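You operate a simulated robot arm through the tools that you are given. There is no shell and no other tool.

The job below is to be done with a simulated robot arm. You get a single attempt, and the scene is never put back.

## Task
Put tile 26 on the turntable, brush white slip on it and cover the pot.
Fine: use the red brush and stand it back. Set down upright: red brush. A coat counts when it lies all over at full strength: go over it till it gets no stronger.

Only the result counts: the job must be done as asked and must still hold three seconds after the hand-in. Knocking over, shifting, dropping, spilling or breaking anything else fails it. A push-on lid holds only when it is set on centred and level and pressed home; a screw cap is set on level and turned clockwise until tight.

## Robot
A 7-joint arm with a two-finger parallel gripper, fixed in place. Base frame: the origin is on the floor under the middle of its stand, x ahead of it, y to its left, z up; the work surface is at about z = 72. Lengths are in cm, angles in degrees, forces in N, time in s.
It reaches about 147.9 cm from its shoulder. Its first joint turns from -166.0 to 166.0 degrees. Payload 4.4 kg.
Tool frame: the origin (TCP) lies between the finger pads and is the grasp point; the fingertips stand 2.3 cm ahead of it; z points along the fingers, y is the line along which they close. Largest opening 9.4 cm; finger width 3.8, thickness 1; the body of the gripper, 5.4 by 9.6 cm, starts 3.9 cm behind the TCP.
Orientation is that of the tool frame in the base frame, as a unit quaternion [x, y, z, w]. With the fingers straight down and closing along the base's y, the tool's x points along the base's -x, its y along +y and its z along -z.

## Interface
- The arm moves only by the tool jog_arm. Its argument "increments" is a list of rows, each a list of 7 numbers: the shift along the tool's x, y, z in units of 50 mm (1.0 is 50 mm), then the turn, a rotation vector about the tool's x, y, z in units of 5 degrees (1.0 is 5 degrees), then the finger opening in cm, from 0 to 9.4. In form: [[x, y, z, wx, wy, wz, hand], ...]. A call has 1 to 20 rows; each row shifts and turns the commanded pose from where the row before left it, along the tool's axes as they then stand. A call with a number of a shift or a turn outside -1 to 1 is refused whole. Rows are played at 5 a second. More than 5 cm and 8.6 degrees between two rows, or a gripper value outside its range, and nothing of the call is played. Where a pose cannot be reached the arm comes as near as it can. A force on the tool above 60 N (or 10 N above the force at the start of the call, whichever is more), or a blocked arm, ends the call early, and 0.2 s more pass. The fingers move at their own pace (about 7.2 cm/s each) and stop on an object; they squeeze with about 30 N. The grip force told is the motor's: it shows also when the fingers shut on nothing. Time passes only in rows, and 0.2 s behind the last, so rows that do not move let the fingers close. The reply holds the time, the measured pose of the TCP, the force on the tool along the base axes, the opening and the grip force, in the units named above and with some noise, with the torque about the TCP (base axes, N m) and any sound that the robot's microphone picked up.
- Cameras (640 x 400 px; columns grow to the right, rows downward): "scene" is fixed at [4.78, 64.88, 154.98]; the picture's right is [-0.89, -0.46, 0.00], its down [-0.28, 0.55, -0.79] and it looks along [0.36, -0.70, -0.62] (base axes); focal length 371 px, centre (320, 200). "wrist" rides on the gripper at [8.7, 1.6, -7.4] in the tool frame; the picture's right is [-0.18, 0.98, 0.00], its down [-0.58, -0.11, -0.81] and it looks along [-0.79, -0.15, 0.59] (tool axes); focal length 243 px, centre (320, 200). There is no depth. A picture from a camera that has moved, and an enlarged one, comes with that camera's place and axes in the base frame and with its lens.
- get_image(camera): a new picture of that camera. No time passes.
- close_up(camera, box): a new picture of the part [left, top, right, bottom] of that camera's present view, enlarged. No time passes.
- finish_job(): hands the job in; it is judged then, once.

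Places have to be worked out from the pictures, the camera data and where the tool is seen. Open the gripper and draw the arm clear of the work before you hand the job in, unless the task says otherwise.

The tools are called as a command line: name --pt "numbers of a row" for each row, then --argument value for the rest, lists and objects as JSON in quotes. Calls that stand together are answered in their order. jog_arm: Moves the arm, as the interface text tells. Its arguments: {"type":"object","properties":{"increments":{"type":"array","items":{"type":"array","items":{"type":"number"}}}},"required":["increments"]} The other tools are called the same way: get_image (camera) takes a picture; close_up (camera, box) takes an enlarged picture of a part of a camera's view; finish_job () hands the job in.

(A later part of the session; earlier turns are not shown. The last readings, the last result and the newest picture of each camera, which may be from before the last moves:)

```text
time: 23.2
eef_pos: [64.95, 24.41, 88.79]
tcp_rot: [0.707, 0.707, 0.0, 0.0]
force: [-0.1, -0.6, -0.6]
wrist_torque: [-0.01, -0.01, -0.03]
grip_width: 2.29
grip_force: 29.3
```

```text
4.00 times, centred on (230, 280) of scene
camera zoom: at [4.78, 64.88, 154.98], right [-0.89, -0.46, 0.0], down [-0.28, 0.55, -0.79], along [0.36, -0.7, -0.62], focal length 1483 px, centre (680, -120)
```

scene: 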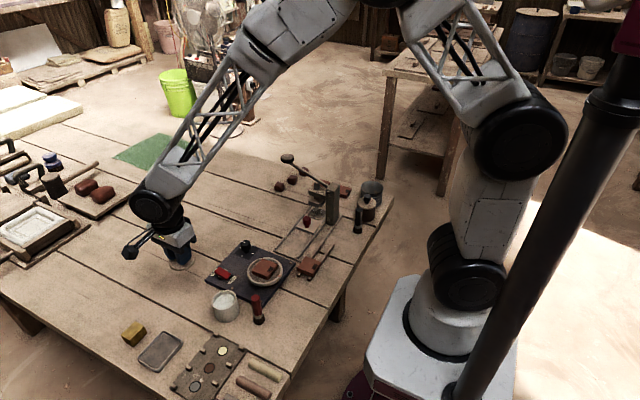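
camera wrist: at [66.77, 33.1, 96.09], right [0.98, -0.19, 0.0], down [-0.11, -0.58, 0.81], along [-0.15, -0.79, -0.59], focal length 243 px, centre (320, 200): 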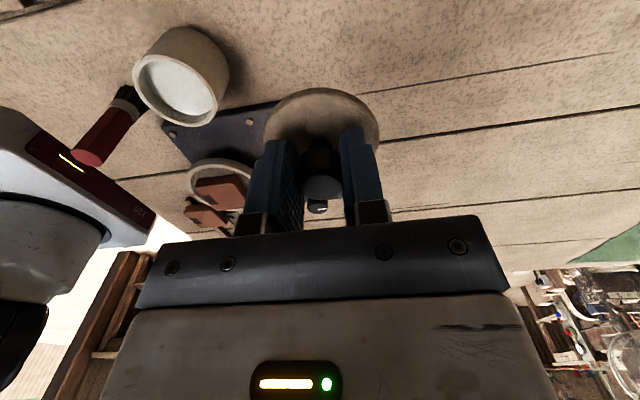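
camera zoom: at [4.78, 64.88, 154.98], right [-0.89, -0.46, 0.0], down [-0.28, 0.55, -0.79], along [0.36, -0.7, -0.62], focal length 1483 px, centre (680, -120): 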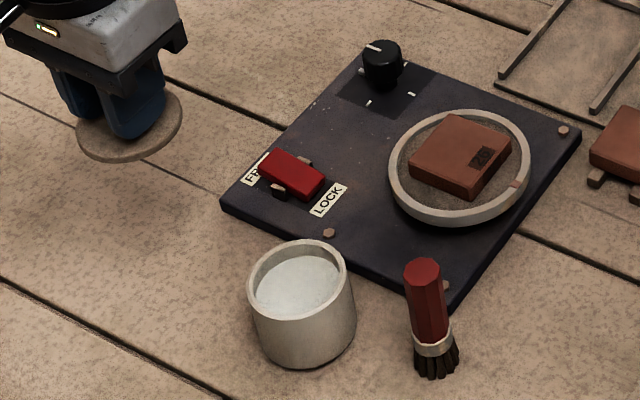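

The pale pot holds white slip, filled to about a centimetre below its rim. I lower the lid toward the table.

jog_arm --pt "0 0 0.8 0 0 0 1.0" --pt "0 0 0.8 0 0 0 1.0" --pt "0 0 0.6 0 0 0 1.0" --pt "0 0 0 0 0 0 1.0"

close_up --camera "scene" --box '[140, 240, 240, 320]'

get_image --camera "wrist"

```text
time: 24.2
eef_pos: [64.93, 24.54, 77.6]
tcp_rot: [0.707, 0.707, -0.001, 0.0]
force: [0.3, -0.2, -0.1]
wrist_torque: [0.01, 0.0, 0.01]
grip_width: 2.25
grip_force: 30.1
```

```text
5.00 times, centred on (190, 280) of scene
camera zoom: at [4.78, 64.88, 154.98], right [-0.89, -0.46, 0.0], down [-0.28, 0.55, -0.79], along [0.36, -0.7, -0.62], focal length 1853 px, centre (970, -200)
```

zoom: 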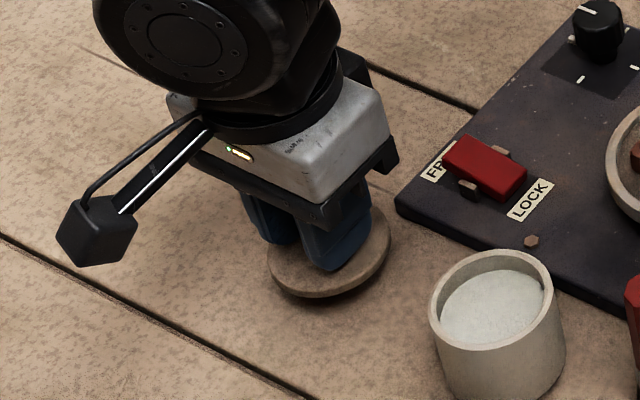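

```text
taken
camera wrist: at [66.72, 33.15, 84.91], right [0.98, -0.19, 0.0], down [-0.11, -0.58, 0.81], along [-0.15, -0.79, -0.59], focal length 243 px, centre (320, 200)
```

wrist: 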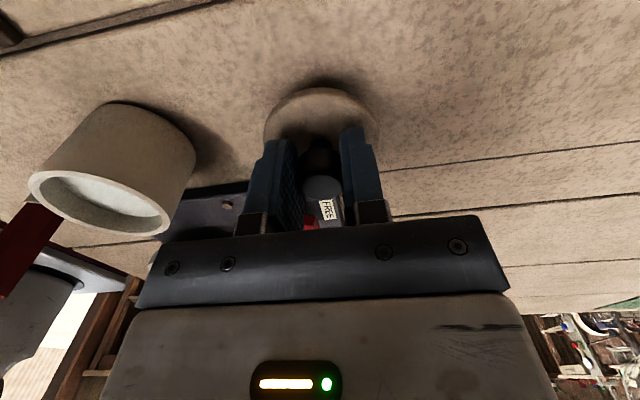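

No contact yet at z 77.6, so I step down in 2–3 mm increments until the lid meets the bench.

jog_arm --pt "0 0 0.06 0 0 0 1.0" --pt "0 0 0.06 0 0 0 1.0" --pt "0 0 0.04 0 0 0 1.0" --pt "0 0 0.04 0 0 0 1.0" --pt "0 0 0 0 0 0 1.0"

```text
time: 25.4
eef_pos: [65.11, 24.47, 76.65]
tcp_rot: [0.708, 0.707, 0.0, 0.0]
force: [-0.1, 0.5, -0.4]
wrist_torque: [0.01, 0.0, 0.01]
grip_width: 2.3
grip_force: 30.0
```

Still free at 76.65; I continue down in small steps.

jog_arm --pt "0 0 0.04 0 0 0 1.0" --pt "0 0 0.04 0 0 0 1.0" --pt "0 0 0.04 0 0 0 1.0" --pt "0 0 0 0 0 0 1.0"

```text
time: 26.4
eef_pos: [65.08, 24.39, 76.14]
tcp_rot: [0.708, 0.707, -0.001, 0.001]
force: [0.5, -0.6, -0.2]
wrist_torque: [0.02, -0.01, -0.01]
grip_width: 2.24
grip_force: 30.2
```

Still no contact at 76.14; two more millimetre-scale steps.

jog_arm --pt "0 0 0.03 0 0 0 1.0" --pt "0 0 0.03 0 0 0 1.0" --pt "0 0 0 0 0 0 1.0"

close_up --camera "scene" --box '[160, 250, 230, 310]'

```text
time: 27.2
eef_pos: [65.06, 24.47, 75.8]
tcp_rot: [0.708, 0.706, -0.001, 0.001]
force: [-1.3, -0.9, 6.0]
wrist_torque: [-0.09, 0.04, -0.02]
grip_width: 2.28
grip_force: 30.0
```

```text
6.67 times, centred on (195, 280) of scene
camera zoom: at [4.78, 64.88, 154.98], right [-0.89, -0.46, 0.0], down [-0.28, 0.55, -0.79], along [0.36, -0.7, -0.62], focal length 2471 px, centre (1153, -333)
```

zoom: 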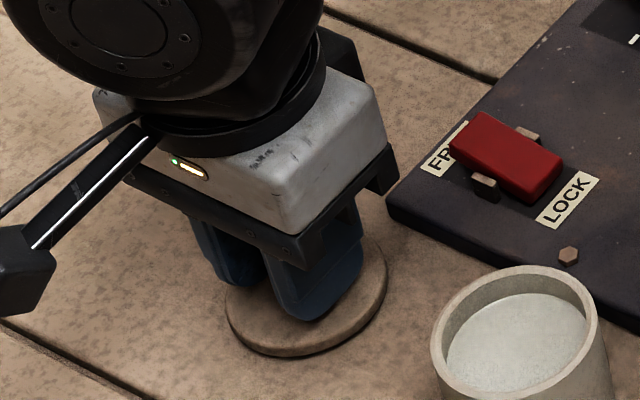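

Contact at z 75.8 with 6 N: the lid lies on the bench. I open and rise.

jog_arm --pt "0 0 0 0 0 0 5" --pt "0 0 0 0 0 0 5" --pt "0 0 -0.3 0 0 0 5" --pt "0 0 -0.8 0 0 0 5" --pt "0 0 -0.9 0 0 0 5" --pt "0 0 -0.9 0 0 0 5" --pt "0 0 0 0 0 0 5"

get_image --camera "wrist"

close_up --camera "scene" --box '[140, 240, 280, 340]'

```text
time: 28.8
eef_pos: [65.01, 24.49, 90.4]
tcp_rot: [0.707, 0.707, 0.0, 0.0]
force: [0.6, 1.1, 0.6]
wrist_torque: [-0.02, 0.02, 0.02]
grip_width: 5.01
grip_force: 0.0
```

```text
taken
camera wrist: at [66.74, 33.16, 97.67], right [0.98, -0.19, 0.0], down [-0.11, -0.58, 0.81], along [-0.15, -0.79, -0.59], focal length 243 px, centre (320, 200)
```

wrist: 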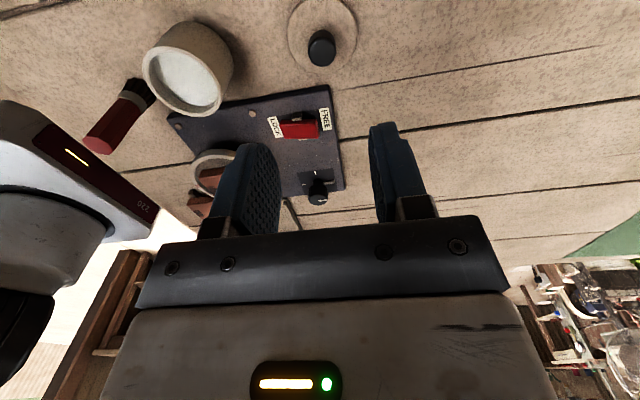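

```text
4.00 times, centred on (210, 290) of scene
camera zoom: at [4.78, 64.88, 154.98], right [-0.89, -0.46, 0.0], down [-0.28, 0.55, -0.79], along [0.36, -0.7, -0.62], focal length 1483 px, centre (760, -160)
```

zoom: 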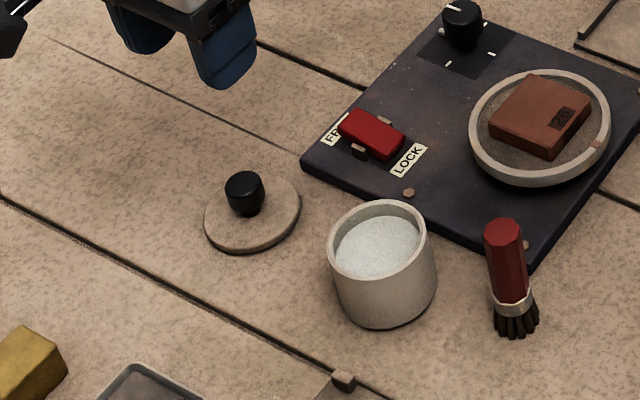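

The lid rests upright on the bench. Now I move above the red brush (around x 44, y 23) for measurement.

jog_arm --pt "-0.05 -0.83 -0.1 0 0 0 5" --pt "-0.05 -0.83 -0.1 0 0 0 5" --pt "-0.05 -0.83 -0.1 0 0 0 5" --pt "-0.05 -0.83 -0.1 0 0 0 5" --pt "-0.05 -0.83 -0.1 0 0 0 5" --pt "0 0 0 0 0 0 5"

get_image --camera "wrist"

close_up --camera "wrist" --box '[220, 0, 420, 120]'

```text
time: 30.2
eef_pos: [44.29, 23.27, 92.77]
tcp_rot: [0.708, 0.706, -0.001, 0.001]
force: [0.5, -1.0, -0.4]
wrist_torque: [-0.01, 0.0, 0.0]
grip_width: 4.99
grip_force: 0.1
```

```text
taken
camera wrist: at [45.97, 31.9, 100.13], right [0.98, -0.19, 0.0], down [-0.11, -0.58, 0.81], along [-0.15, -0.79, -0.59], focal length 243 px, centre (320, 200)
```

wrist: 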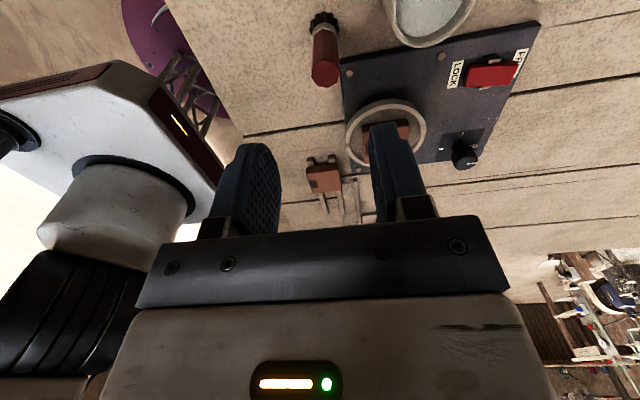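

```text
3.20 times, centred on (320, 60) of wrist
camera zoom: at [45.97, 31.9, 100.13], right [0.98, -0.19, 0.0], down [-0.11, -0.58, 0.81], along [-0.15, -0.79, -0.59], focal length 776 px, centre (320, 648)
```

zoom: 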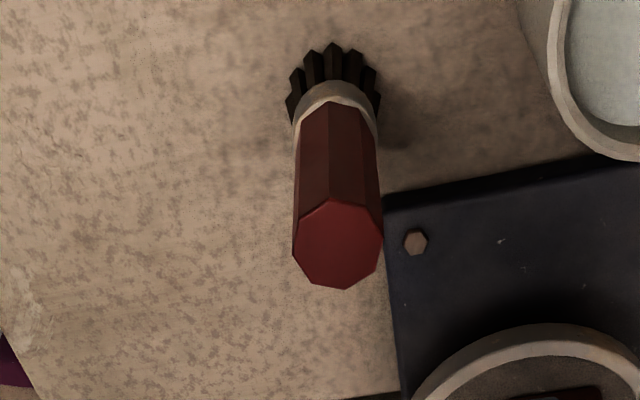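

The brush stands vertically at about (44.7, 22.95), top near z 82. I align and lower to z ≈ 84.8 to check alignment (tips just at the handle's top).

jog_arm --pt "-0.06 0.08 0 0 0 0 5" --pt "0 0 0.8 0 0 0 5" --pt "0 0 0.75 0 0 0 5" --pt "0 0 0 0 0 0 5"

get_image --camera "wrist"

close_up --camera "scene" --box '[220, 260, 300, 330]'

```text
time: 31.2
eef_pos: [44.64, 22.92, 84.91]
tcp_rot: [0.708, 0.707, 0.0, 0.0]
force: [0.2, -0.3, 0.0]
wrist_torque: [-0.03, 0.01, 0.0]
grip_width: 5.0
grip_force: 0.0
```

```text
taken
camera wrist: at [46.47, 31.56, 92.21], right [0.98, -0.19, 0.0], down [-0.11, -0.58, 0.81], along [-0.15, -0.79, -0.59], focal length 243 px, centre (320, 200)
```

wrist: 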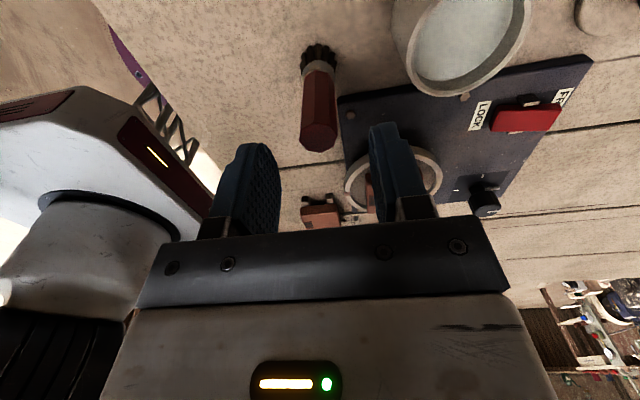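

```text
5.71 times, centred on (260, 295) of scene
camera zoom: at [4.78, 64.88, 154.98], right [-0.89, -0.46, 0.0], down [-0.28, 0.55, -0.79], along [0.36, -0.7, -0.62], focal length 2118 px, centre (663, -343)
```

zoom: 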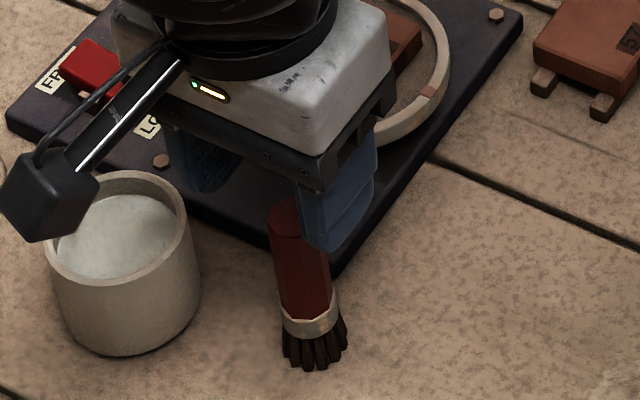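

The handle is centred between the fingers. I descend to z ≈ 79.2 and view before closing.

jog_arm --pt "0.03 0.02 0.4 0 0 0 5" --pt "0 0 0.4 0 0 0 5" --pt "0 0 0.34 0 0 0 5" --pt "0 0 0 0 0 0 5"

get_image --camera "wrist"

close_up --camera "scene" --box '[220, 260, 300, 330]'

```text
time: 32.2
eef_pos: [44.84, 23.13, 79.15]
tcp_rot: [0.707, 0.707, -0.001, 0.0]
force: [0.3, 0.1, 0.9]
wrist_torque: [-0.04, -0.02, 0.02]
grip_width: 5.04
grip_force: 0.1
```

```text
taken
camera wrist: at [46.58, 31.77, 86.55], right [0.98, -0.19, 0.0], down [-0.11, -0.58, 0.81], along [-0.15, -0.79, -0.59], focal length 243 px, centre (320, 200)
```

wrist: 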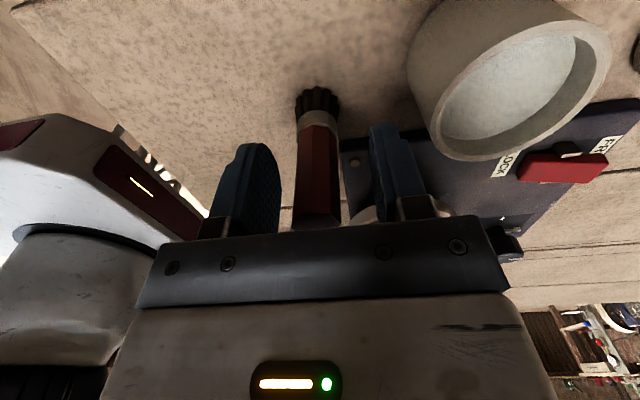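

```text
5.71 times, centred on (260, 295) of scene
camera zoom: at [4.78, 64.88, 154.98], right [-0.89, -0.46, 0.0], down [-0.28, 0.55, -0.79], along [0.36, -0.7, -0.62], focal length 2118 px, centre (663, -343)
```

zoom: 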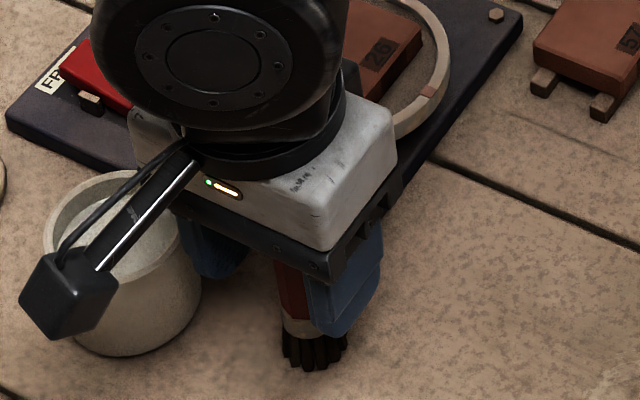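

Both fingers flank the red handle with no contact. I close on it.

jog_arm --pt "0 0 0 0 0 0 1.0" --pt "0 0 0 0 0 0 1.0" --pt "0 0 0 0 0 0 1.0"

close_up --camera "scene" --box '[220, 260, 300, 330]'

close_up --camera "wrist" --box '[200, 60, 440, 240]'

```text
time: 33.0
eef_pos: [44.82, 23.09, 79.3]
tcp_rot: [0.708, 0.706, 0.0, 0.001]
force: [-0.2, 0.1, -0.7]
wrist_torque: [-0.04, 0.0, 0.01]
grip_width: 2.24
grip_force: 29.7
```

```text
5.71 times, centred on (260, 295) of scene
camera zoom: at [4.78, 64.88, 154.98], right [-0.89, -0.46, 0.0], down [-0.28, 0.55, -0.79], along [0.36, -0.7, -0.62], focal length 2118 px, centre (663, -343)
```

zoom: 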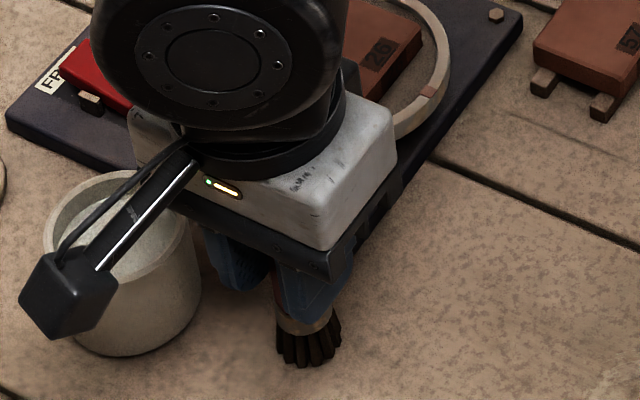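

```text
2.22 times, centred on (320, 150) of wrist
camera zoom: at [46.58, 31.77, 86.57], right [0.98, -0.19, 0.0], down [-0.11, -0.58, 0.81], along [-0.15, -0.79, -0.59], focal length 539 px, centre (320, 311)
```

zoom: 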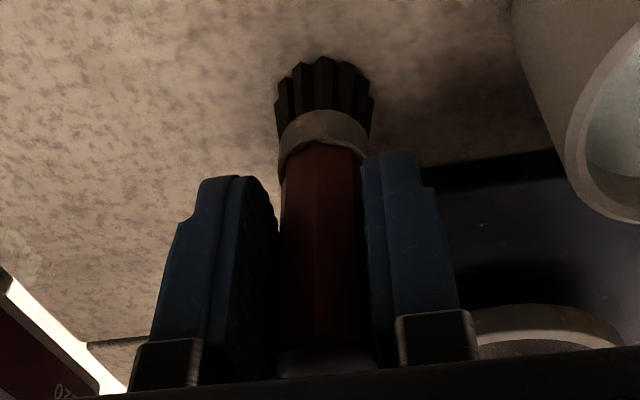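

The brush is held (2.24 cm wide) with its bristle tip about 7.2 cm below the TCP. I lift 8.5 cm and carry it over the pot at (53.3, 24.95).

jog_arm --pt "0 0 -0.2 0 0 0 1.0" --pt "0 0 -0.7 0 0 0 1.0" --pt "0 0 -0.8 0 0 0 1.0" --pt "0.12 0.57 0 0 0 0 1.0" --pt "0.12 0.57 0 0 0 0 1.0" --pt "0.13 0.56 0 0 0 0 1.0" --pt "0 0 0 0 0 0 1.0"

get_image --camera "wrist"

close_up --camera "scene" --box '[180, 240, 290, 330]'

```text
time: 34.6
eef_pos: [53.47, 24.96, 87.85]
tcp_rot: [0.707, 0.707, 0.0, 0.001]
force: [-0.3, -0.1, 0.0]
wrist_torque: [0.01, -0.04, -0.01]
grip_width: 2.22
grip_force: 30.3
```

```text
taken
camera wrist: at [55.12, 33.62, 95.14], right [0.98, -0.18, 0.0], down [-0.11, -0.58, 0.81], along [-0.15, -0.79, -0.59], focal length 243 px, centre (320, 200)
```

wrist: 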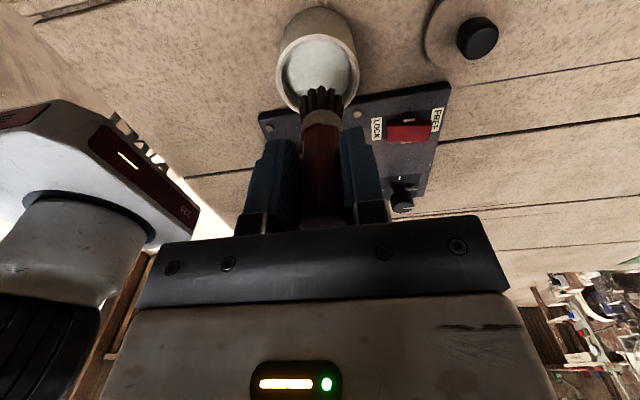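

```text
4.44 times, centred on (235, 285) of scene
camera zoom: at [4.78, 64.88, 154.98], right [-0.89, -0.46, 0.0], down [-0.28, 0.55, -0.79], along [0.36, -0.7, -0.62], focal length 1647 px, centre (698, -178)
```

zoom: 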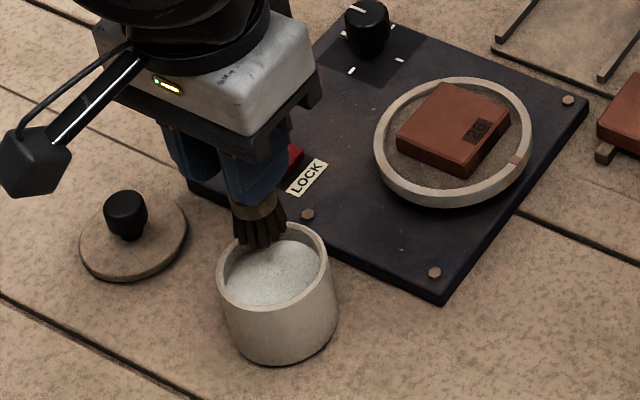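

The bristles hang over the pot opening, whose centre I measure at (53.4, 25.0). I lower the brush so the bristles go about 1.7 cm into the slip.

jog_arm --pt "0 0 0.4 0 0 0 1.0" --pt "0 0 0.3 0 0 0 1.0" --pt "0 0 0.2 0 0 0 1.0" --pt "0 0 0.1 0 0 0 1.0" --pt "0 0 0.1 0 0 0 1.0" --pt "0 0 0 0 0 0 1.0"

close_up --camera "scene" --box '[190, 260, 270, 330]'

close_up --camera "wrist" --box '[220, 20, 420, 200]'

```text
time: 36.0
eef_pos: [53.36, 24.93, 82.39]
tcp_rot: [0.708, 0.706, 0.001, 0.001]
force: [7.2, 2.2, 24.5]
wrist_torque: [-0.04, -0.41, 0.05]
grip_width: 2.23
grip_force: 30.0
```

```text
5.71 times, centred on (230, 295) of scene
camera zoom: at [4.78, 64.88, 154.98], right [-0.89, -0.46, 0.0], down [-0.28, 0.55, -0.79], along [0.36, -0.7, -0.62], focal length 2118 px, centre (834, -343)
```

zoom: 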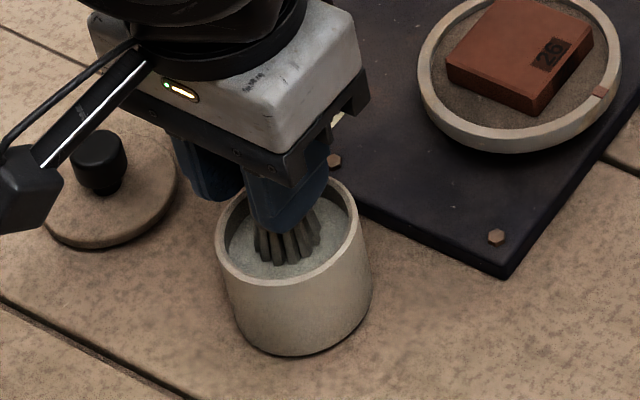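

```text
2.22 times, centred on (320, 110) of wrist
camera zoom: at [55.13, 33.59, 89.68], right [0.98, -0.19, 0.0], down [-0.11, -0.58, 0.81], along [-0.15, -0.79, -0.59], focal length 539 px, centre (320, 400)
```

zoom: 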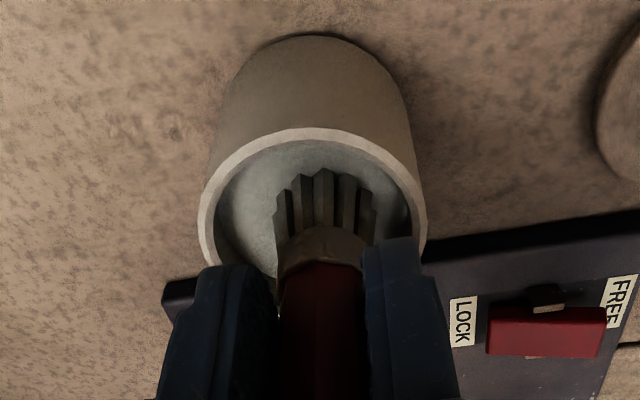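

The bristles are in the slip and bear on the pot's contents with 24 N, so I ease up a little, dwell, and check.

jog_arm --pt "0 0 -0.03 0 0 0 1.0" --pt "0 0 0 0 0 0 1.0" --pt "0 0 0 0 0 0 1.0" --pt "0 0 0 0 0 0 1.0"

```text
time: 37.0
eef_pos: [53.25, 24.98, 82.45]
tcp_rot: [0.708, 0.707, 0.0, 0.001]
force: [0.7, 0.4, -0.1]
wrist_torque: [0.02, 0.03, -0.01]
grip_width: 2.23
grip_force: 29.9
```

Force is relieved. I lift the brush out and look at the bristles' load.

jog_arm --pt "0 0 -0.2 0 0 0 1.0" --pt "0 0 -0.3 0 0 0 1.0" --pt "0 0 -0.4 0 0 0 1.0" --pt "0 0 -0.4 0 0 0 1.0" --pt "0 0 0 0 0 0 1.0" --pt "0 0 0 0 0 0 1.0" --pt "0 0 0 0 0 0 1.0"

close_up --camera "scene" --box '[190, 250, 270, 320]'

close_up --camera "wrist" --box '[220, 20, 420, 200]'

```text
time: 38.6
eef_pos: [53.2, 24.91, 88.89]
tcp_rot: [0.708, 0.706, -0.001, 0.001]
force: [0.0, -0.9, -0.6]
wrist_torque: [0.02, -0.01, 0.02]
grip_width: 2.25
grip_force: 30.5
```

```text
5.71 times, centred on (230, 285) of scene
camera zoom: at [4.78, 64.88, 154.98], right [-0.89, -0.46, 0.0], down [-0.28, 0.55, -0.79], along [0.36, -0.7, -0.62], focal length 2118 px, centre (834, -286)
```

zoom: 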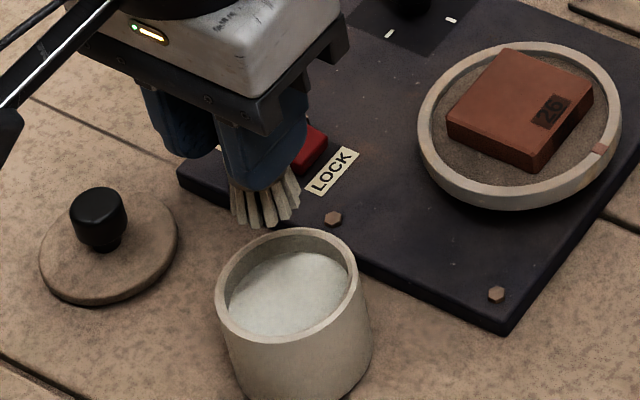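

```text
2.22 times, centred on (320, 110) of wrist
camera zoom: at [55.03, 33.6, 96.27], right [0.98, -0.19, 0.0], down [-0.11, -0.58, 0.81], along [-0.15, -0.79, -0.59], focal length 539 px, centre (320, 400)
```

zoom: 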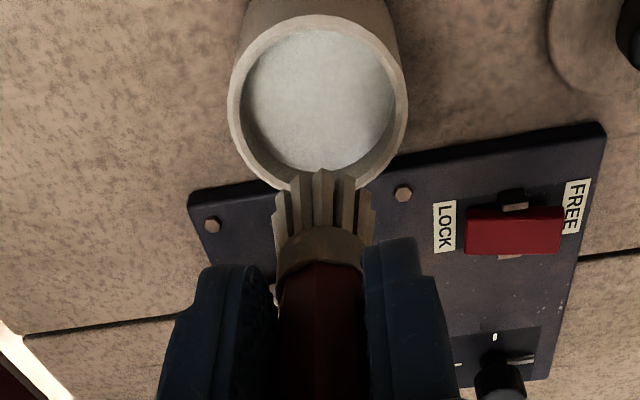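

The bristles are coated white. I carry the brush over the tile's centre (50.1, 10.9) at safe height, then lower to just above the tile.

jog_arm --pt "-0.7 -0.16 0 0 0 0 1.0" --pt "-0.7 -0.16 0 0 0 0 1.0" --pt "-0.7 -0.16 0 0 0 0 1.0" --pt "-0.7 -0.16 0 0 0 0 1.0" --pt "0 0 0.3 0 0 0 1.0" --pt "0 0 0.3 0 0 0 1.0" --pt "0 0 0 0 0 0 1.0"

close_up --camera "scene" --box '[220, 230, 310, 300]'

close_up --camera "wrist" --box '[200, 20, 440, 220]'

```text
time: 40.2
eef_pos: [49.91, 10.84, 85.89]
tcp_rot: [0.708, 0.707, 0.0, 0.001]
force: [-0.1, 0.8, -0.5]
wrist_torque: [0.01, 0.0, 0.0]
grip_width: 2.23
grip_force: 30.0
```

```text
5.71 times, centred on (265, 265) of scene
camera zoom: at [4.78, 64.88, 154.98], right [-0.89, -0.46, 0.0], down [-0.28, 0.55, -0.79], along [0.36, -0.7, -0.62], focal length 2118 px, centre (634, -171)
```

zoom: 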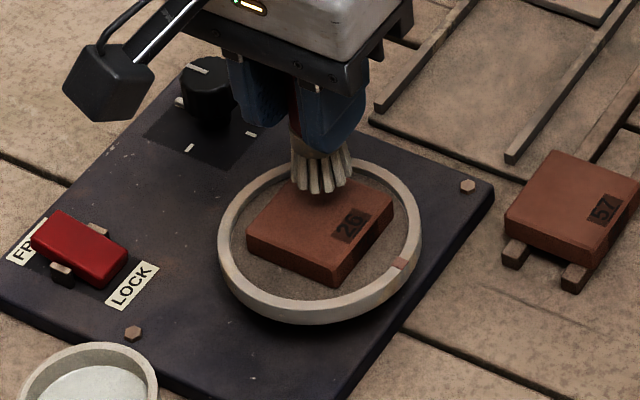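

```text
2.00 times, centred on (320, 120) of wrist
camera zoom: at [51.8, 19.49, 93.28], right [0.98, -0.19, 0.0], down [-0.11, -0.58, 0.81], along [-0.15, -0.79, -0.59], focal length 485 px, centre (320, 360)
```

zoom: 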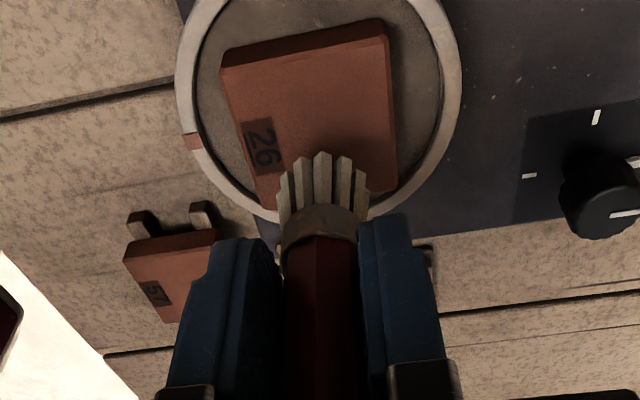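

The brush tip is about 1.2 cm above the tile. I lower in 2 mm steps and read the force.

jog_arm --pt "0 0 0.06 0 0 0 1.0" --pt "0 0 0.06 0 0 0 1.0" --pt "0 0 0.06 0 0 0 1.0" --pt "0 0 0.04 0 0 0 1.0" --pt "0 0 0 0 0 0 1.0"

close_up --camera "scene" --box '[220, 230, 310, 300]'

```text
time: 41.4
eef_pos: [50.08, 10.84, 84.88]
tcp_rot: [0.708, 0.706, 0.0, 0.0]
force: [0.0, 0.2, -0.8]
wrist_torque: [-0.02, 0.02, 0.0]
grip_width: 2.22
grip_force: 29.7
```

```text
5.71 times, centred on (265, 265) of scene
camera zoom: at [4.78, 64.88, 154.98], right [-0.89, -0.46, 0.0], down [-0.28, 0.55, -0.79], along [0.36, -0.7, -0.62], focal length 2118 px, centre (634, -171)
```

zoom: 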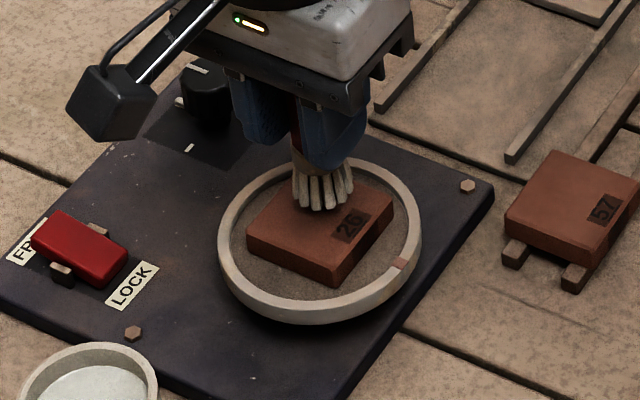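

No contact yet; continuing down in 1–2 mm steps.

jog_arm --pt "0 0 0.03 0 0 0 1.0" --pt "0 0 0.03 0 0 0 1.0" --pt "0 0 0 0 0 0 1.0"

```text
time: 42.2
eef_pos: [50.17, 10.83, 84.62]
tcp_rot: [0.707, 0.707, -0.001, 0.0]
force: [0.4, 0.3, -0.2]
wrist_torque: [-0.04, 0.0, -0.01]
grip_width: 2.2
grip_force: 29.9
```

Still free at 84.62; two more small steps.

jog_arm --pt "0 0 0.02 0 0 0 1.0" --pt "0 0 0.02 0 0 0 1.0" --pt "0 0 0 0 0 0 1.0"

close_up --camera "scene" --box '[235, 245, 295, 295]'

```text
time: 43.0
eef_pos: [49.99, 10.89, 84.29]
tcp_rot: [0.708, 0.707, -0.001, 0.001]
force: [0.5, -0.8, 0.0]
wrist_torque: [-0.02, 0.02, 0.04]
grip_width: 2.25
grip_force: 29.8
```

```text
8.00 times, centred on (265, 270) of scene
camera zoom: at [4.78, 64.88, 154.98], right [-0.89, -0.46, 0.0], down [-0.28, 0.55, -0.79], along [0.36, -0.7, -0.62], focal length 2965 px, centre (760, -360)
```

zoom: 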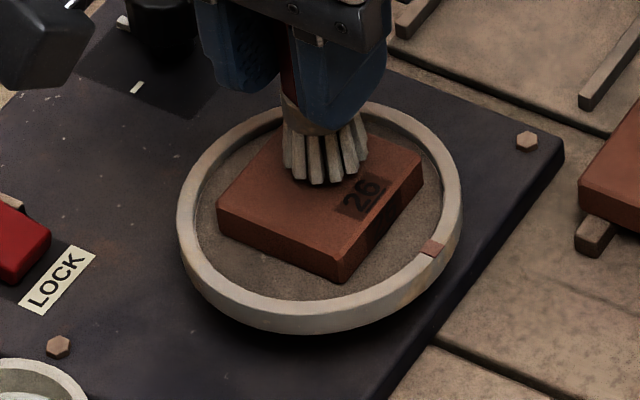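

Visually the tip is nearly touching. I go down another 2–3 mm.

jog_arm --pt "0 0 0.02 0 0 0 1.0" --pt "0 0 0.02 0 0 0 1.0" --pt "0 0 0 0 0 0 1.0"

```text
time: 43.8
eef_pos: [50.08, 10.8, 84.13]
tcp_rot: [0.707, 0.707, -0.001, 0.0]
force: [-0.6, 0.4, -0.1]
wrist_torque: [-0.02, -0.01, 0.04]
grip_width: 2.24
grip_force: 29.5
```

close_up --camera "scene" --box '[245, 250, 285, 280]'

close_up --camera "wrist" --box '[240, 60, 400, 180]'

```text
13.33 times, centred on (265, 265) of scene
camera zoom: at [4.78, 64.88, 154.98], right [-0.89, -0.46, 0.0], down [-0.28, 0.55, -0.79], along [0.36, -0.7, -0.62], focal length 4942 px, centre (1053, -667)
```

zoom: 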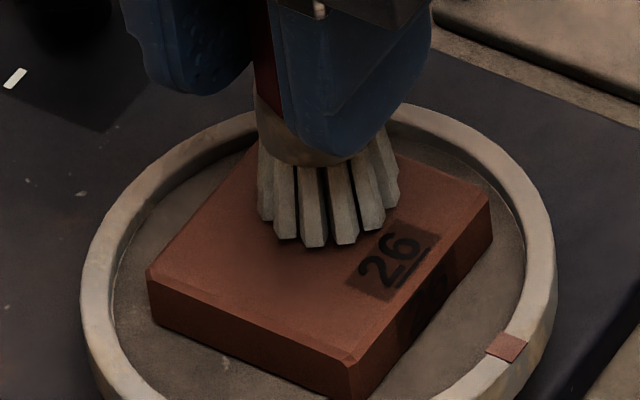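

```text
3.33 times, centred on (320, 120) of wrist
camera zoom: at [51.85, 19.53, 91.46], right [0.98, -0.19, 0.0], down [-0.11, -0.58, 0.81], along [-0.15, -0.79, -0.59], focal length 809 px, centre (320, 467)
```

zoom: 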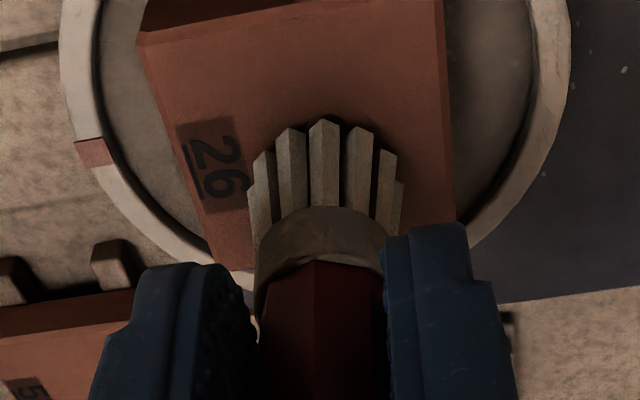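

There is still a thin gap in the enlarged view, so the brush has slid up a little in the grip during the dip. I continue down in 2 mm steps.

jog_arm --pt "0 0 0.03 0 0 0 1.0" --pt "0 0 0.03 0 0 0 1.0" --pt "0 0 0 0 0 0 1.0"

close_up --camera "scene" --box '[245, 250, 285, 280]'

```text
time: 44.6
eef_pos: [50.01, 10.87, 83.84]
tcp_rot: [0.708, 0.706, -0.001, 0.001]
force: [-0.5, -0.3, 2.7]
wrist_torque: [-0.02, 0.09, -0.01]
grip_width: 2.21
grip_force: 30.1
```

```text
13.33 times, centred on (265, 265) of scene
camera zoom: at [4.78, 64.88, 154.98], right [-0.89, -0.46, 0.0], down [-0.28, 0.55, -0.79], along [0.36, -0.7, -0.62], focal length 4942 px, centre (1053, -667)
```

zoom: 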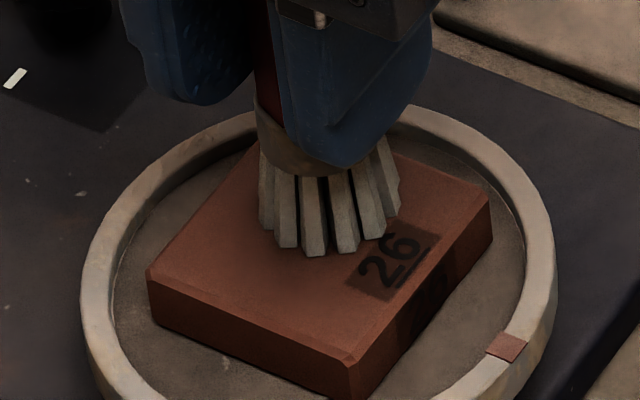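

Contact: 2.7 N at z 83.84. I press half a millimetre more and make a first stroke along y across the middle.

jog_arm --pt "0 0 0.01 0 0 0 1.0" --pt "0.12 0 0 0 0 0 1.0" --pt "0.12 0 0 0 0 0 1.0" --pt "0.1 0 0 0 0 0 1.0" --pt "0 0 0 0 0 0 1.0"

close_up --camera "scene" --box '[235, 245, 295, 295]'

close_up --camera "wrist" --box '[200, 20, 440, 220]'

```text
time: 45.8
eef_pos: [50.04, 12.6, 83.8]
tcp_rot: [0.707, 0.707, 0.0, 0.001]
force: [0.6, -1.6, 15.2]
wrist_torque: [-0.24, -0.01, 0.01]
grip_width: 2.24
grip_force: 29.5
```

```text
8.00 times, centred on (265, 270) of scene
camera zoom: at [4.78, 64.88, 154.98], right [-0.89, -0.46, 0.0], down [-0.28, 0.55, -0.79], along [0.36, -0.7, -0.62], focal length 2965 px, centre (760, -360)
```

zoom: 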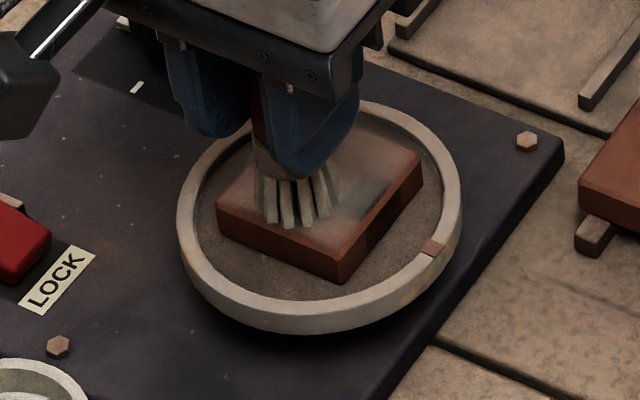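

```text
2.00 times, centred on (320, 120) of wrist
camera zoom: at [51.83, 21.25, 91.16], right [0.98, -0.19, 0.0], down [-0.11, -0.58, 0.81], along [-0.15, -0.79, -0.59], focal length 485 px, centre (320, 360)
```

zoom: 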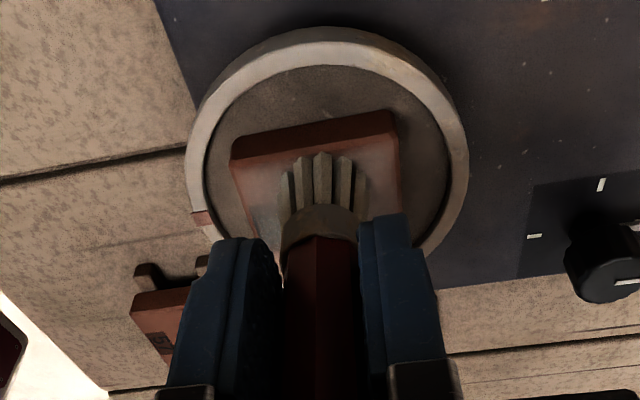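

A good white swath was laid and neither tile nor wheel moved; 15 N is more than needed, so I ease up 0.3 mm and start a serpentine over the +x half.

jog_arm --pt "0 0 -0.006 0 0 0 1.0" --pt "-0.17 0 0 0 0 0 1.0" --pt "-0.17 0 0 0 0 0 1.0" --pt "-0.17 0 0 0 0 0 1.0" --pt "-0.17 0 0 0 0 0 1.0" --pt "0 0.18 0 0 0 0 1.0" --pt "0.17 0 0 0 0 0 1.0" --pt "0.17 0 0 0 0 0 1.0" --pt "0.17 0 0 0 0 0 1.0" --pt "0.17 0 0 0 0 0 1.0" --pt "0 0.16 0 0 0 0 1.0" --pt "-0.17 0 0 0 0 0 1.0" --pt "-0.17 0 0 0 0 0 1.0" --pt "-0.17 0 0 0 0 0 1.0" --pt "-0.17 0 0 0 0 0 1.0" --pt "0 0 0 0 0 0 1.0"

close_up --camera "scene" --box '[235, 245, 295, 295]'

close_up --camera "wrist" --box '[200, 20, 440, 220]'

```text
time: 49.2
eef_pos: [51.84, 9.3, 83.78]
tcp_rot: [0.708, 0.706, -0.001, 0.001]
force: [-0.3, 2.5, 15.5]
wrist_torque: [0.09, 0.05, -0.02]
grip_width: 2.22
grip_force: 29.8
```

```text
8.00 times, centred on (265, 270) of scene
camera zoom: at [4.78, 64.88, 154.98], right [-0.89, -0.46, 0.0], down [-0.28, 0.55, -0.79], along [0.36, -0.7, -0.62], focal length 2965 px, centre (760, -360)
```

zoom: 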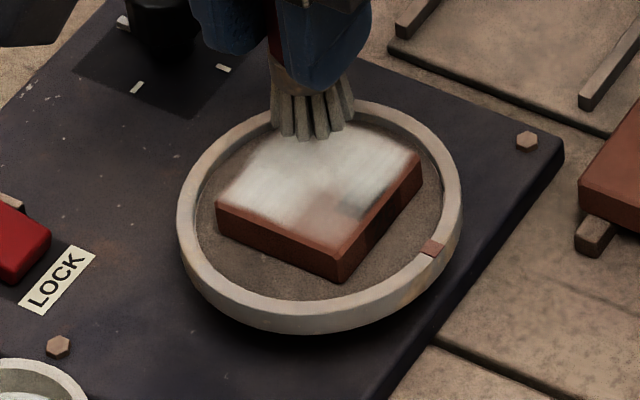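

```text
2.00 times, centred on (320, 120) of wrist
camera zoom: at [53.56, 17.86, 91.11], right [0.98, -0.19, 0.0], down [-0.11, -0.58, 0.81], along [-0.15, -0.79, -0.59], focal length 485 px, centre (320, 360)
```

zoom: 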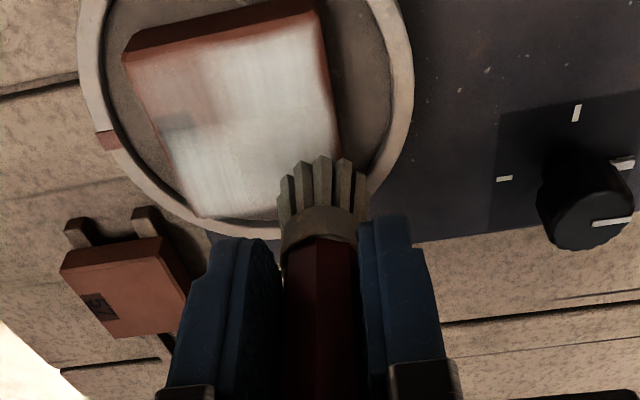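

Coverage is strong on that half. I continue the serpentine along the −y edge to the −x side.

jog_arm --pt "0 -0.17 0 0 0 0 1.0" --pt "0 -0.17 0 0 0 0 1.0" --pt "0 -0.17 0 0 0 0 1.0" --pt "0 -0.18 0 0 0 0 1.0" --pt "0.17 0 0 0 0 0 1.0" --pt "0.17 0 0 0 0 0 1.0" --pt "0.17 0 0 0 0 0 1.0" --pt "0.17 0 0 0 0 0 1.0" --pt "0 0.17 0 0 0 0 1.0" --pt "-0.17 0 0 0 0 0 1.0" --pt "-0.17 0 0 0 0 0 1.0" --pt "-0.17 0 0 0 0 0 1.0" --pt "-0.17 0 0 0 0 0 1.0" --pt "0 0 0 0 0 0 1.0"

close_up --camera "scene" --box '[235, 245, 295, 295]'

close_up --camera "wrist" --box '[200, 20, 440, 220]'

```text
time: 52.2
eef_pos: [49.06, 9.16, 83.83]
tcp_rot: [0.708, 0.706, 0.0, 0.0]
force: [-0.8, 0.2, -0.6]
wrist_torque: [-0.02, 0.01, -0.05]
grip_width: 2.23
grip_force: 30.0
```

```text
8.00 times, centred on (265, 270) of scene
camera zoom: at [4.78, 64.88, 154.98], right [-0.89, -0.46, 0.0], down [-0.28, 0.55, -0.79], along [0.36, -0.7, -0.62], focal length 2965 px, centre (760, -360)
```

zoom: 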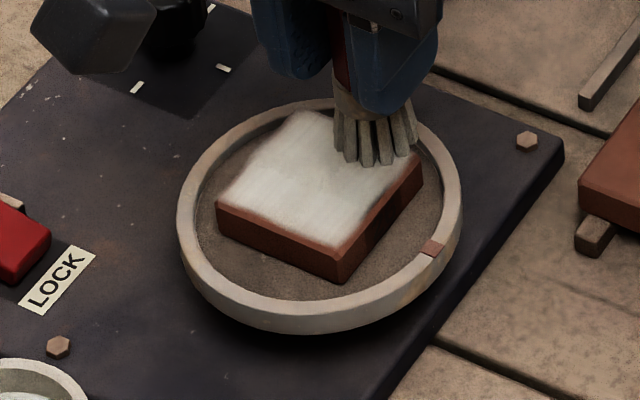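

```text
2.00 times, centred on (320, 120) of wrist
camera zoom: at [50.93, 17.83, 91.16], right [0.98, -0.19, 0.0], down [-0.11, -0.58, 0.81], along [-0.15, -0.79, -0.59], focal length 485 px, centre (320, 360)
```

zoom: 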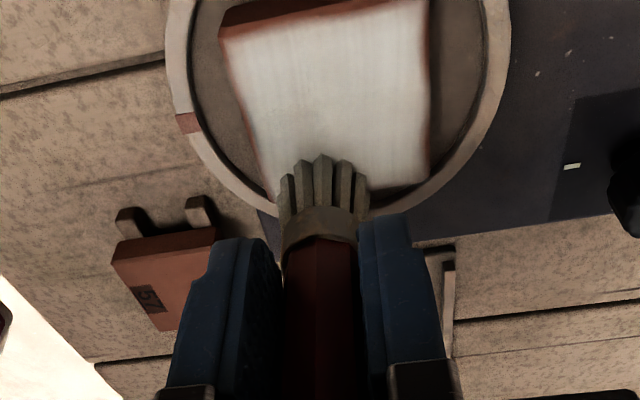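

Most of the tile is white; the brush is greyer and no longer pressing here. I lift, carry it back over the pot for a fresh load, and inspect the tile unobstructed.

jog_arm --pt "0 0 -0.4 0 0 0 1.0" --pt "0 0 -0.64 0 0 0 1.0" --pt "0.79 0.215 0 0 0 0 1.0" --pt "0.79 0.215 0 0 0 0 1.0" --pt "0.79 0.215 0 0 0 0 1.0" --pt "0.78 0.215 0 0 0 0 1.0" --pt "0 0 0 0 0 0 1.0"

close_up --camera "scene" --box '[245, 250, 285, 280]'

close_up --camera "scene" --box '[190, 240, 290, 320]'

close_up --camera "wrist" --box '[220, 20, 420, 200]'

```text
time: 53.8
eef_pos: [53.55, 25.04, 89.02]
tcp_rot: [0.708, 0.707, -0.001, 0.001]
force: [0.5, 0.4, -0.9]
wrist_torque: [0.02, 0.01, -0.04]
grip_width: 2.23
grip_force: 30.2
```

```text
13.33 times, centred on (265, 265) of scene
camera zoom: at [4.78, 64.88, 154.98], right [-0.89, -0.46, 0.0], down [-0.28, 0.55, -0.79], along [0.36, -0.7, -0.62], focal length 4942 px, centre (1053, -667)
```

zoom: 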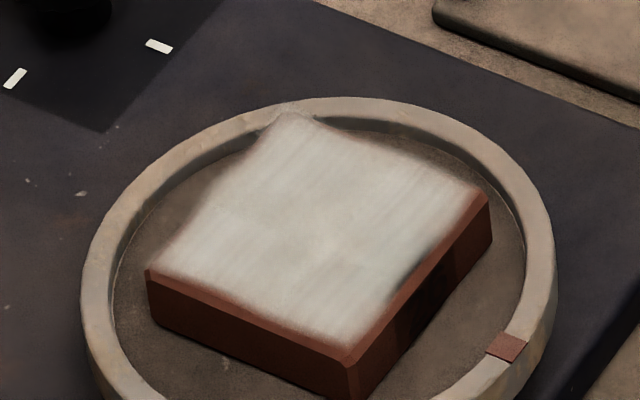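

```text
5.00 times, centred on (240, 280) of scene
camera zoom: at [4.78, 64.88, 154.98], right [-0.89, -0.46, 0.0], down [-0.28, 0.55, -0.79], along [0.36, -0.7, -0.62], focal length 1853 px, centre (720, -200)
```

zoom: 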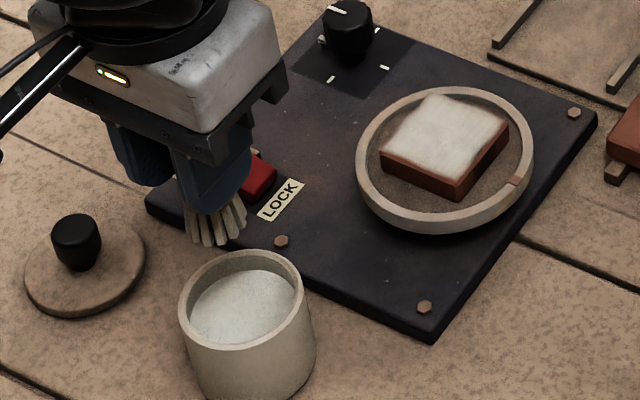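

```text
2.22 times, centred on (320, 110) of wrist
camera zoom: at [55.3, 33.72, 96.4], right [0.98, -0.18, 0.0], down [-0.11, -0.58, 0.81], along [-0.15, -0.79, -0.59], focal length 539 px, centre (320, 400)
```

zoom: 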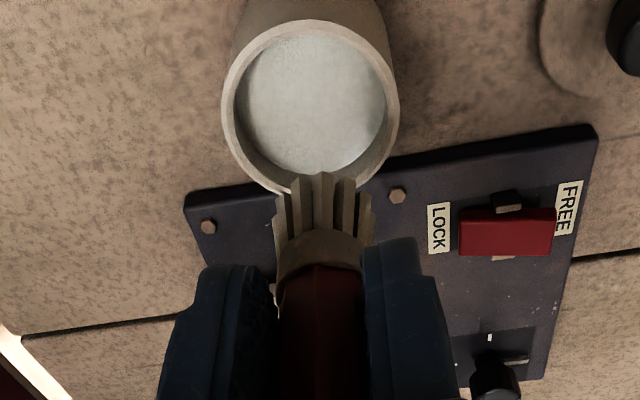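

The coat is good in the middle but thin toward the edges, so a second load and an edge pass are needed. I lower into the slip again, gently, to TCP z ≈ 82.5.

jog_arm --pt "0 -0.02 0.4 0 0 0 1.0" --pt "0 0 0.4 0 0 0 1.0" --pt "0 0 0.3 0 0 0 1.0" --pt "0 0 0.16 0 0 0 1.0" --pt "0 0 0.04 0 0 0 1.0" --pt "0 0 0 0 0 0 1.0"

close_up --camera "scene" --box '[190, 260, 270, 330]'

```text
time: 55.2
eef_pos: [53.47, 24.92, 82.53]
tcp_rot: [0.708, 0.706, -0.001, 0.001]
force: [0.3, -0.9, -0.7]
wrist_torque: [-0.03, 0.02, 0.01]
grip_width: 2.22
grip_force: 30.3
```

```text
5.71 times, centred on (230, 295) of scene
camera zoom: at [4.78, 64.88, 154.98], right [-0.89, -0.46, 0.0], down [-0.28, 0.55, -0.79], along [0.36, -0.7, -0.62], focal length 2118 px, centre (834, -343)
```

zoom: 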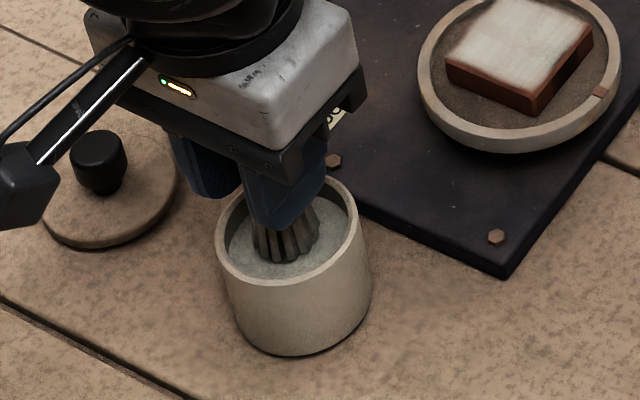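

No force yet at 82.5, the tip is at the slip level; I lower a further 2 mm and dwell.

jog_arm --pt "0 0 0.02 0 0 0 1.0" --pt "0 0 0.02 0 0 0 1.0" --pt "0 0 0 0 0 0 1.0" --pt "0 0 0 0 0 0 1.0" --pt "0 0 0 0 0 0 1.0"

```text
time: 56.4
eef_pos: [53.4, 24.86, 82.35]
tcp_rot: [0.708, 0.706, 0.0, 0.001]
force: [0.0, 0.1, -0.2]
wrist_torque: [-0.02, 0.02, 0.04]
grip_width: 2.24
grip_force: 30.1
```

Still zero force; one more millimetre or two to be sure the bristles are wetted.

jog_arm --pt "0 0 0.02 0 0 0 1.0" --pt "0 0 0.01 0 0 0 1.0" --pt "0 0 0 0 0 0 1.0" --pt "0 0 0 0 0 0 1.0"

close_up --camera "wrist" --box '[220, 20, 420, 200]'

```text
time: 57.4
eef_pos: [53.43, 24.96, 82.31]
tcp_rot: [0.708, 0.706, 0.0, 0.002]
force: [-2.3, 1.6, 25.3]
wrist_torque: [-0.07, 0.06, 0.0]
grip_width: 2.27
grip_force: 29.9
```

```text
2.22 times, centred on (320, 110) of wrist
camera zoom: at [55.22, 33.58, 89.56], right [0.98, -0.19, 0.0], down [-0.11, -0.58, 0.81], along [-0.15, -0.79, -0.59], focal length 539 px, centre (320, 400)
```

zoom: 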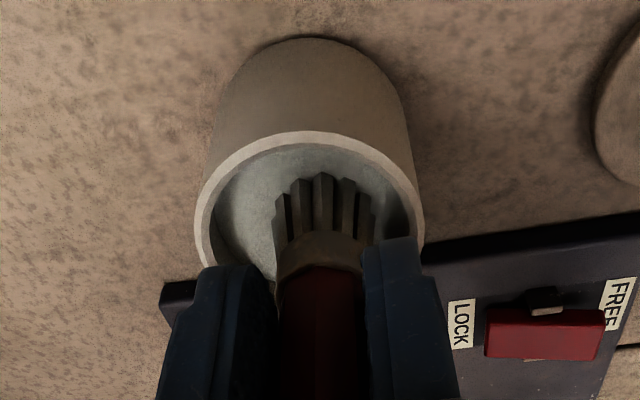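

Contact made (25 N), bristles are loaded. I lift out, return over the tile centre and stop just above contact height.

jog_arm --pt "0 0 -0.2 0 0 0 1.0" --pt "0 0 -0.4 0 0 0 1.0" --pt "0 0 -0.4 0 0 0 1.0" --pt "0 0 -0.35 0 0 0 1.0" --pt "0 0 0 0 0 0 1.0" --pt "0 0 0 0 0 0 1.0" --pt "-0.704 -0.165 0 0 0 0 1.0" --pt "-0.704 -0.165 0 0 0 0 1.0" --pt "-0.704 -0.165 0 0 0 0 1.0" --pt "-0.704 -0.165 0 0 0 0 1.0" --pt "0 0 0.5 0 0 0 1.0" --pt "0 0 0.4 0 0 0 1.0" --pt "0 0 0 0 0 0 1.0"

close_up --camera "scene" --box '[235, 240, 295, 290]'

```text
time: 60.2
eef_pos: [50.04, 10.85, 84.53]
tcp_rot: [0.708, 0.707, -0.001, 0.0]
force: [-0.9, 0.1, -1.0]
wrist_torque: [0.0, 0.04, -0.01]
grip_width: 2.24
grip_force: 30.4
```

```text
8.00 times, centred on (265, 265) of scene
camera zoom: at [4.78, 64.88, 154.98], right [-0.89, -0.46, 0.0], down [-0.28, 0.55, -0.79], along [0.36, -0.7, -0.62], focal length 2965 px, centre (760, -320)
```

zoom: 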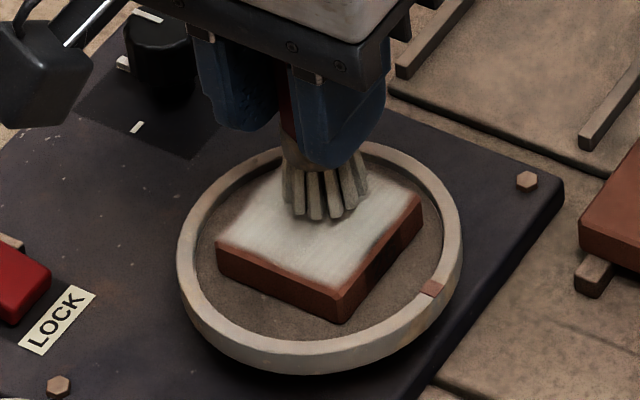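

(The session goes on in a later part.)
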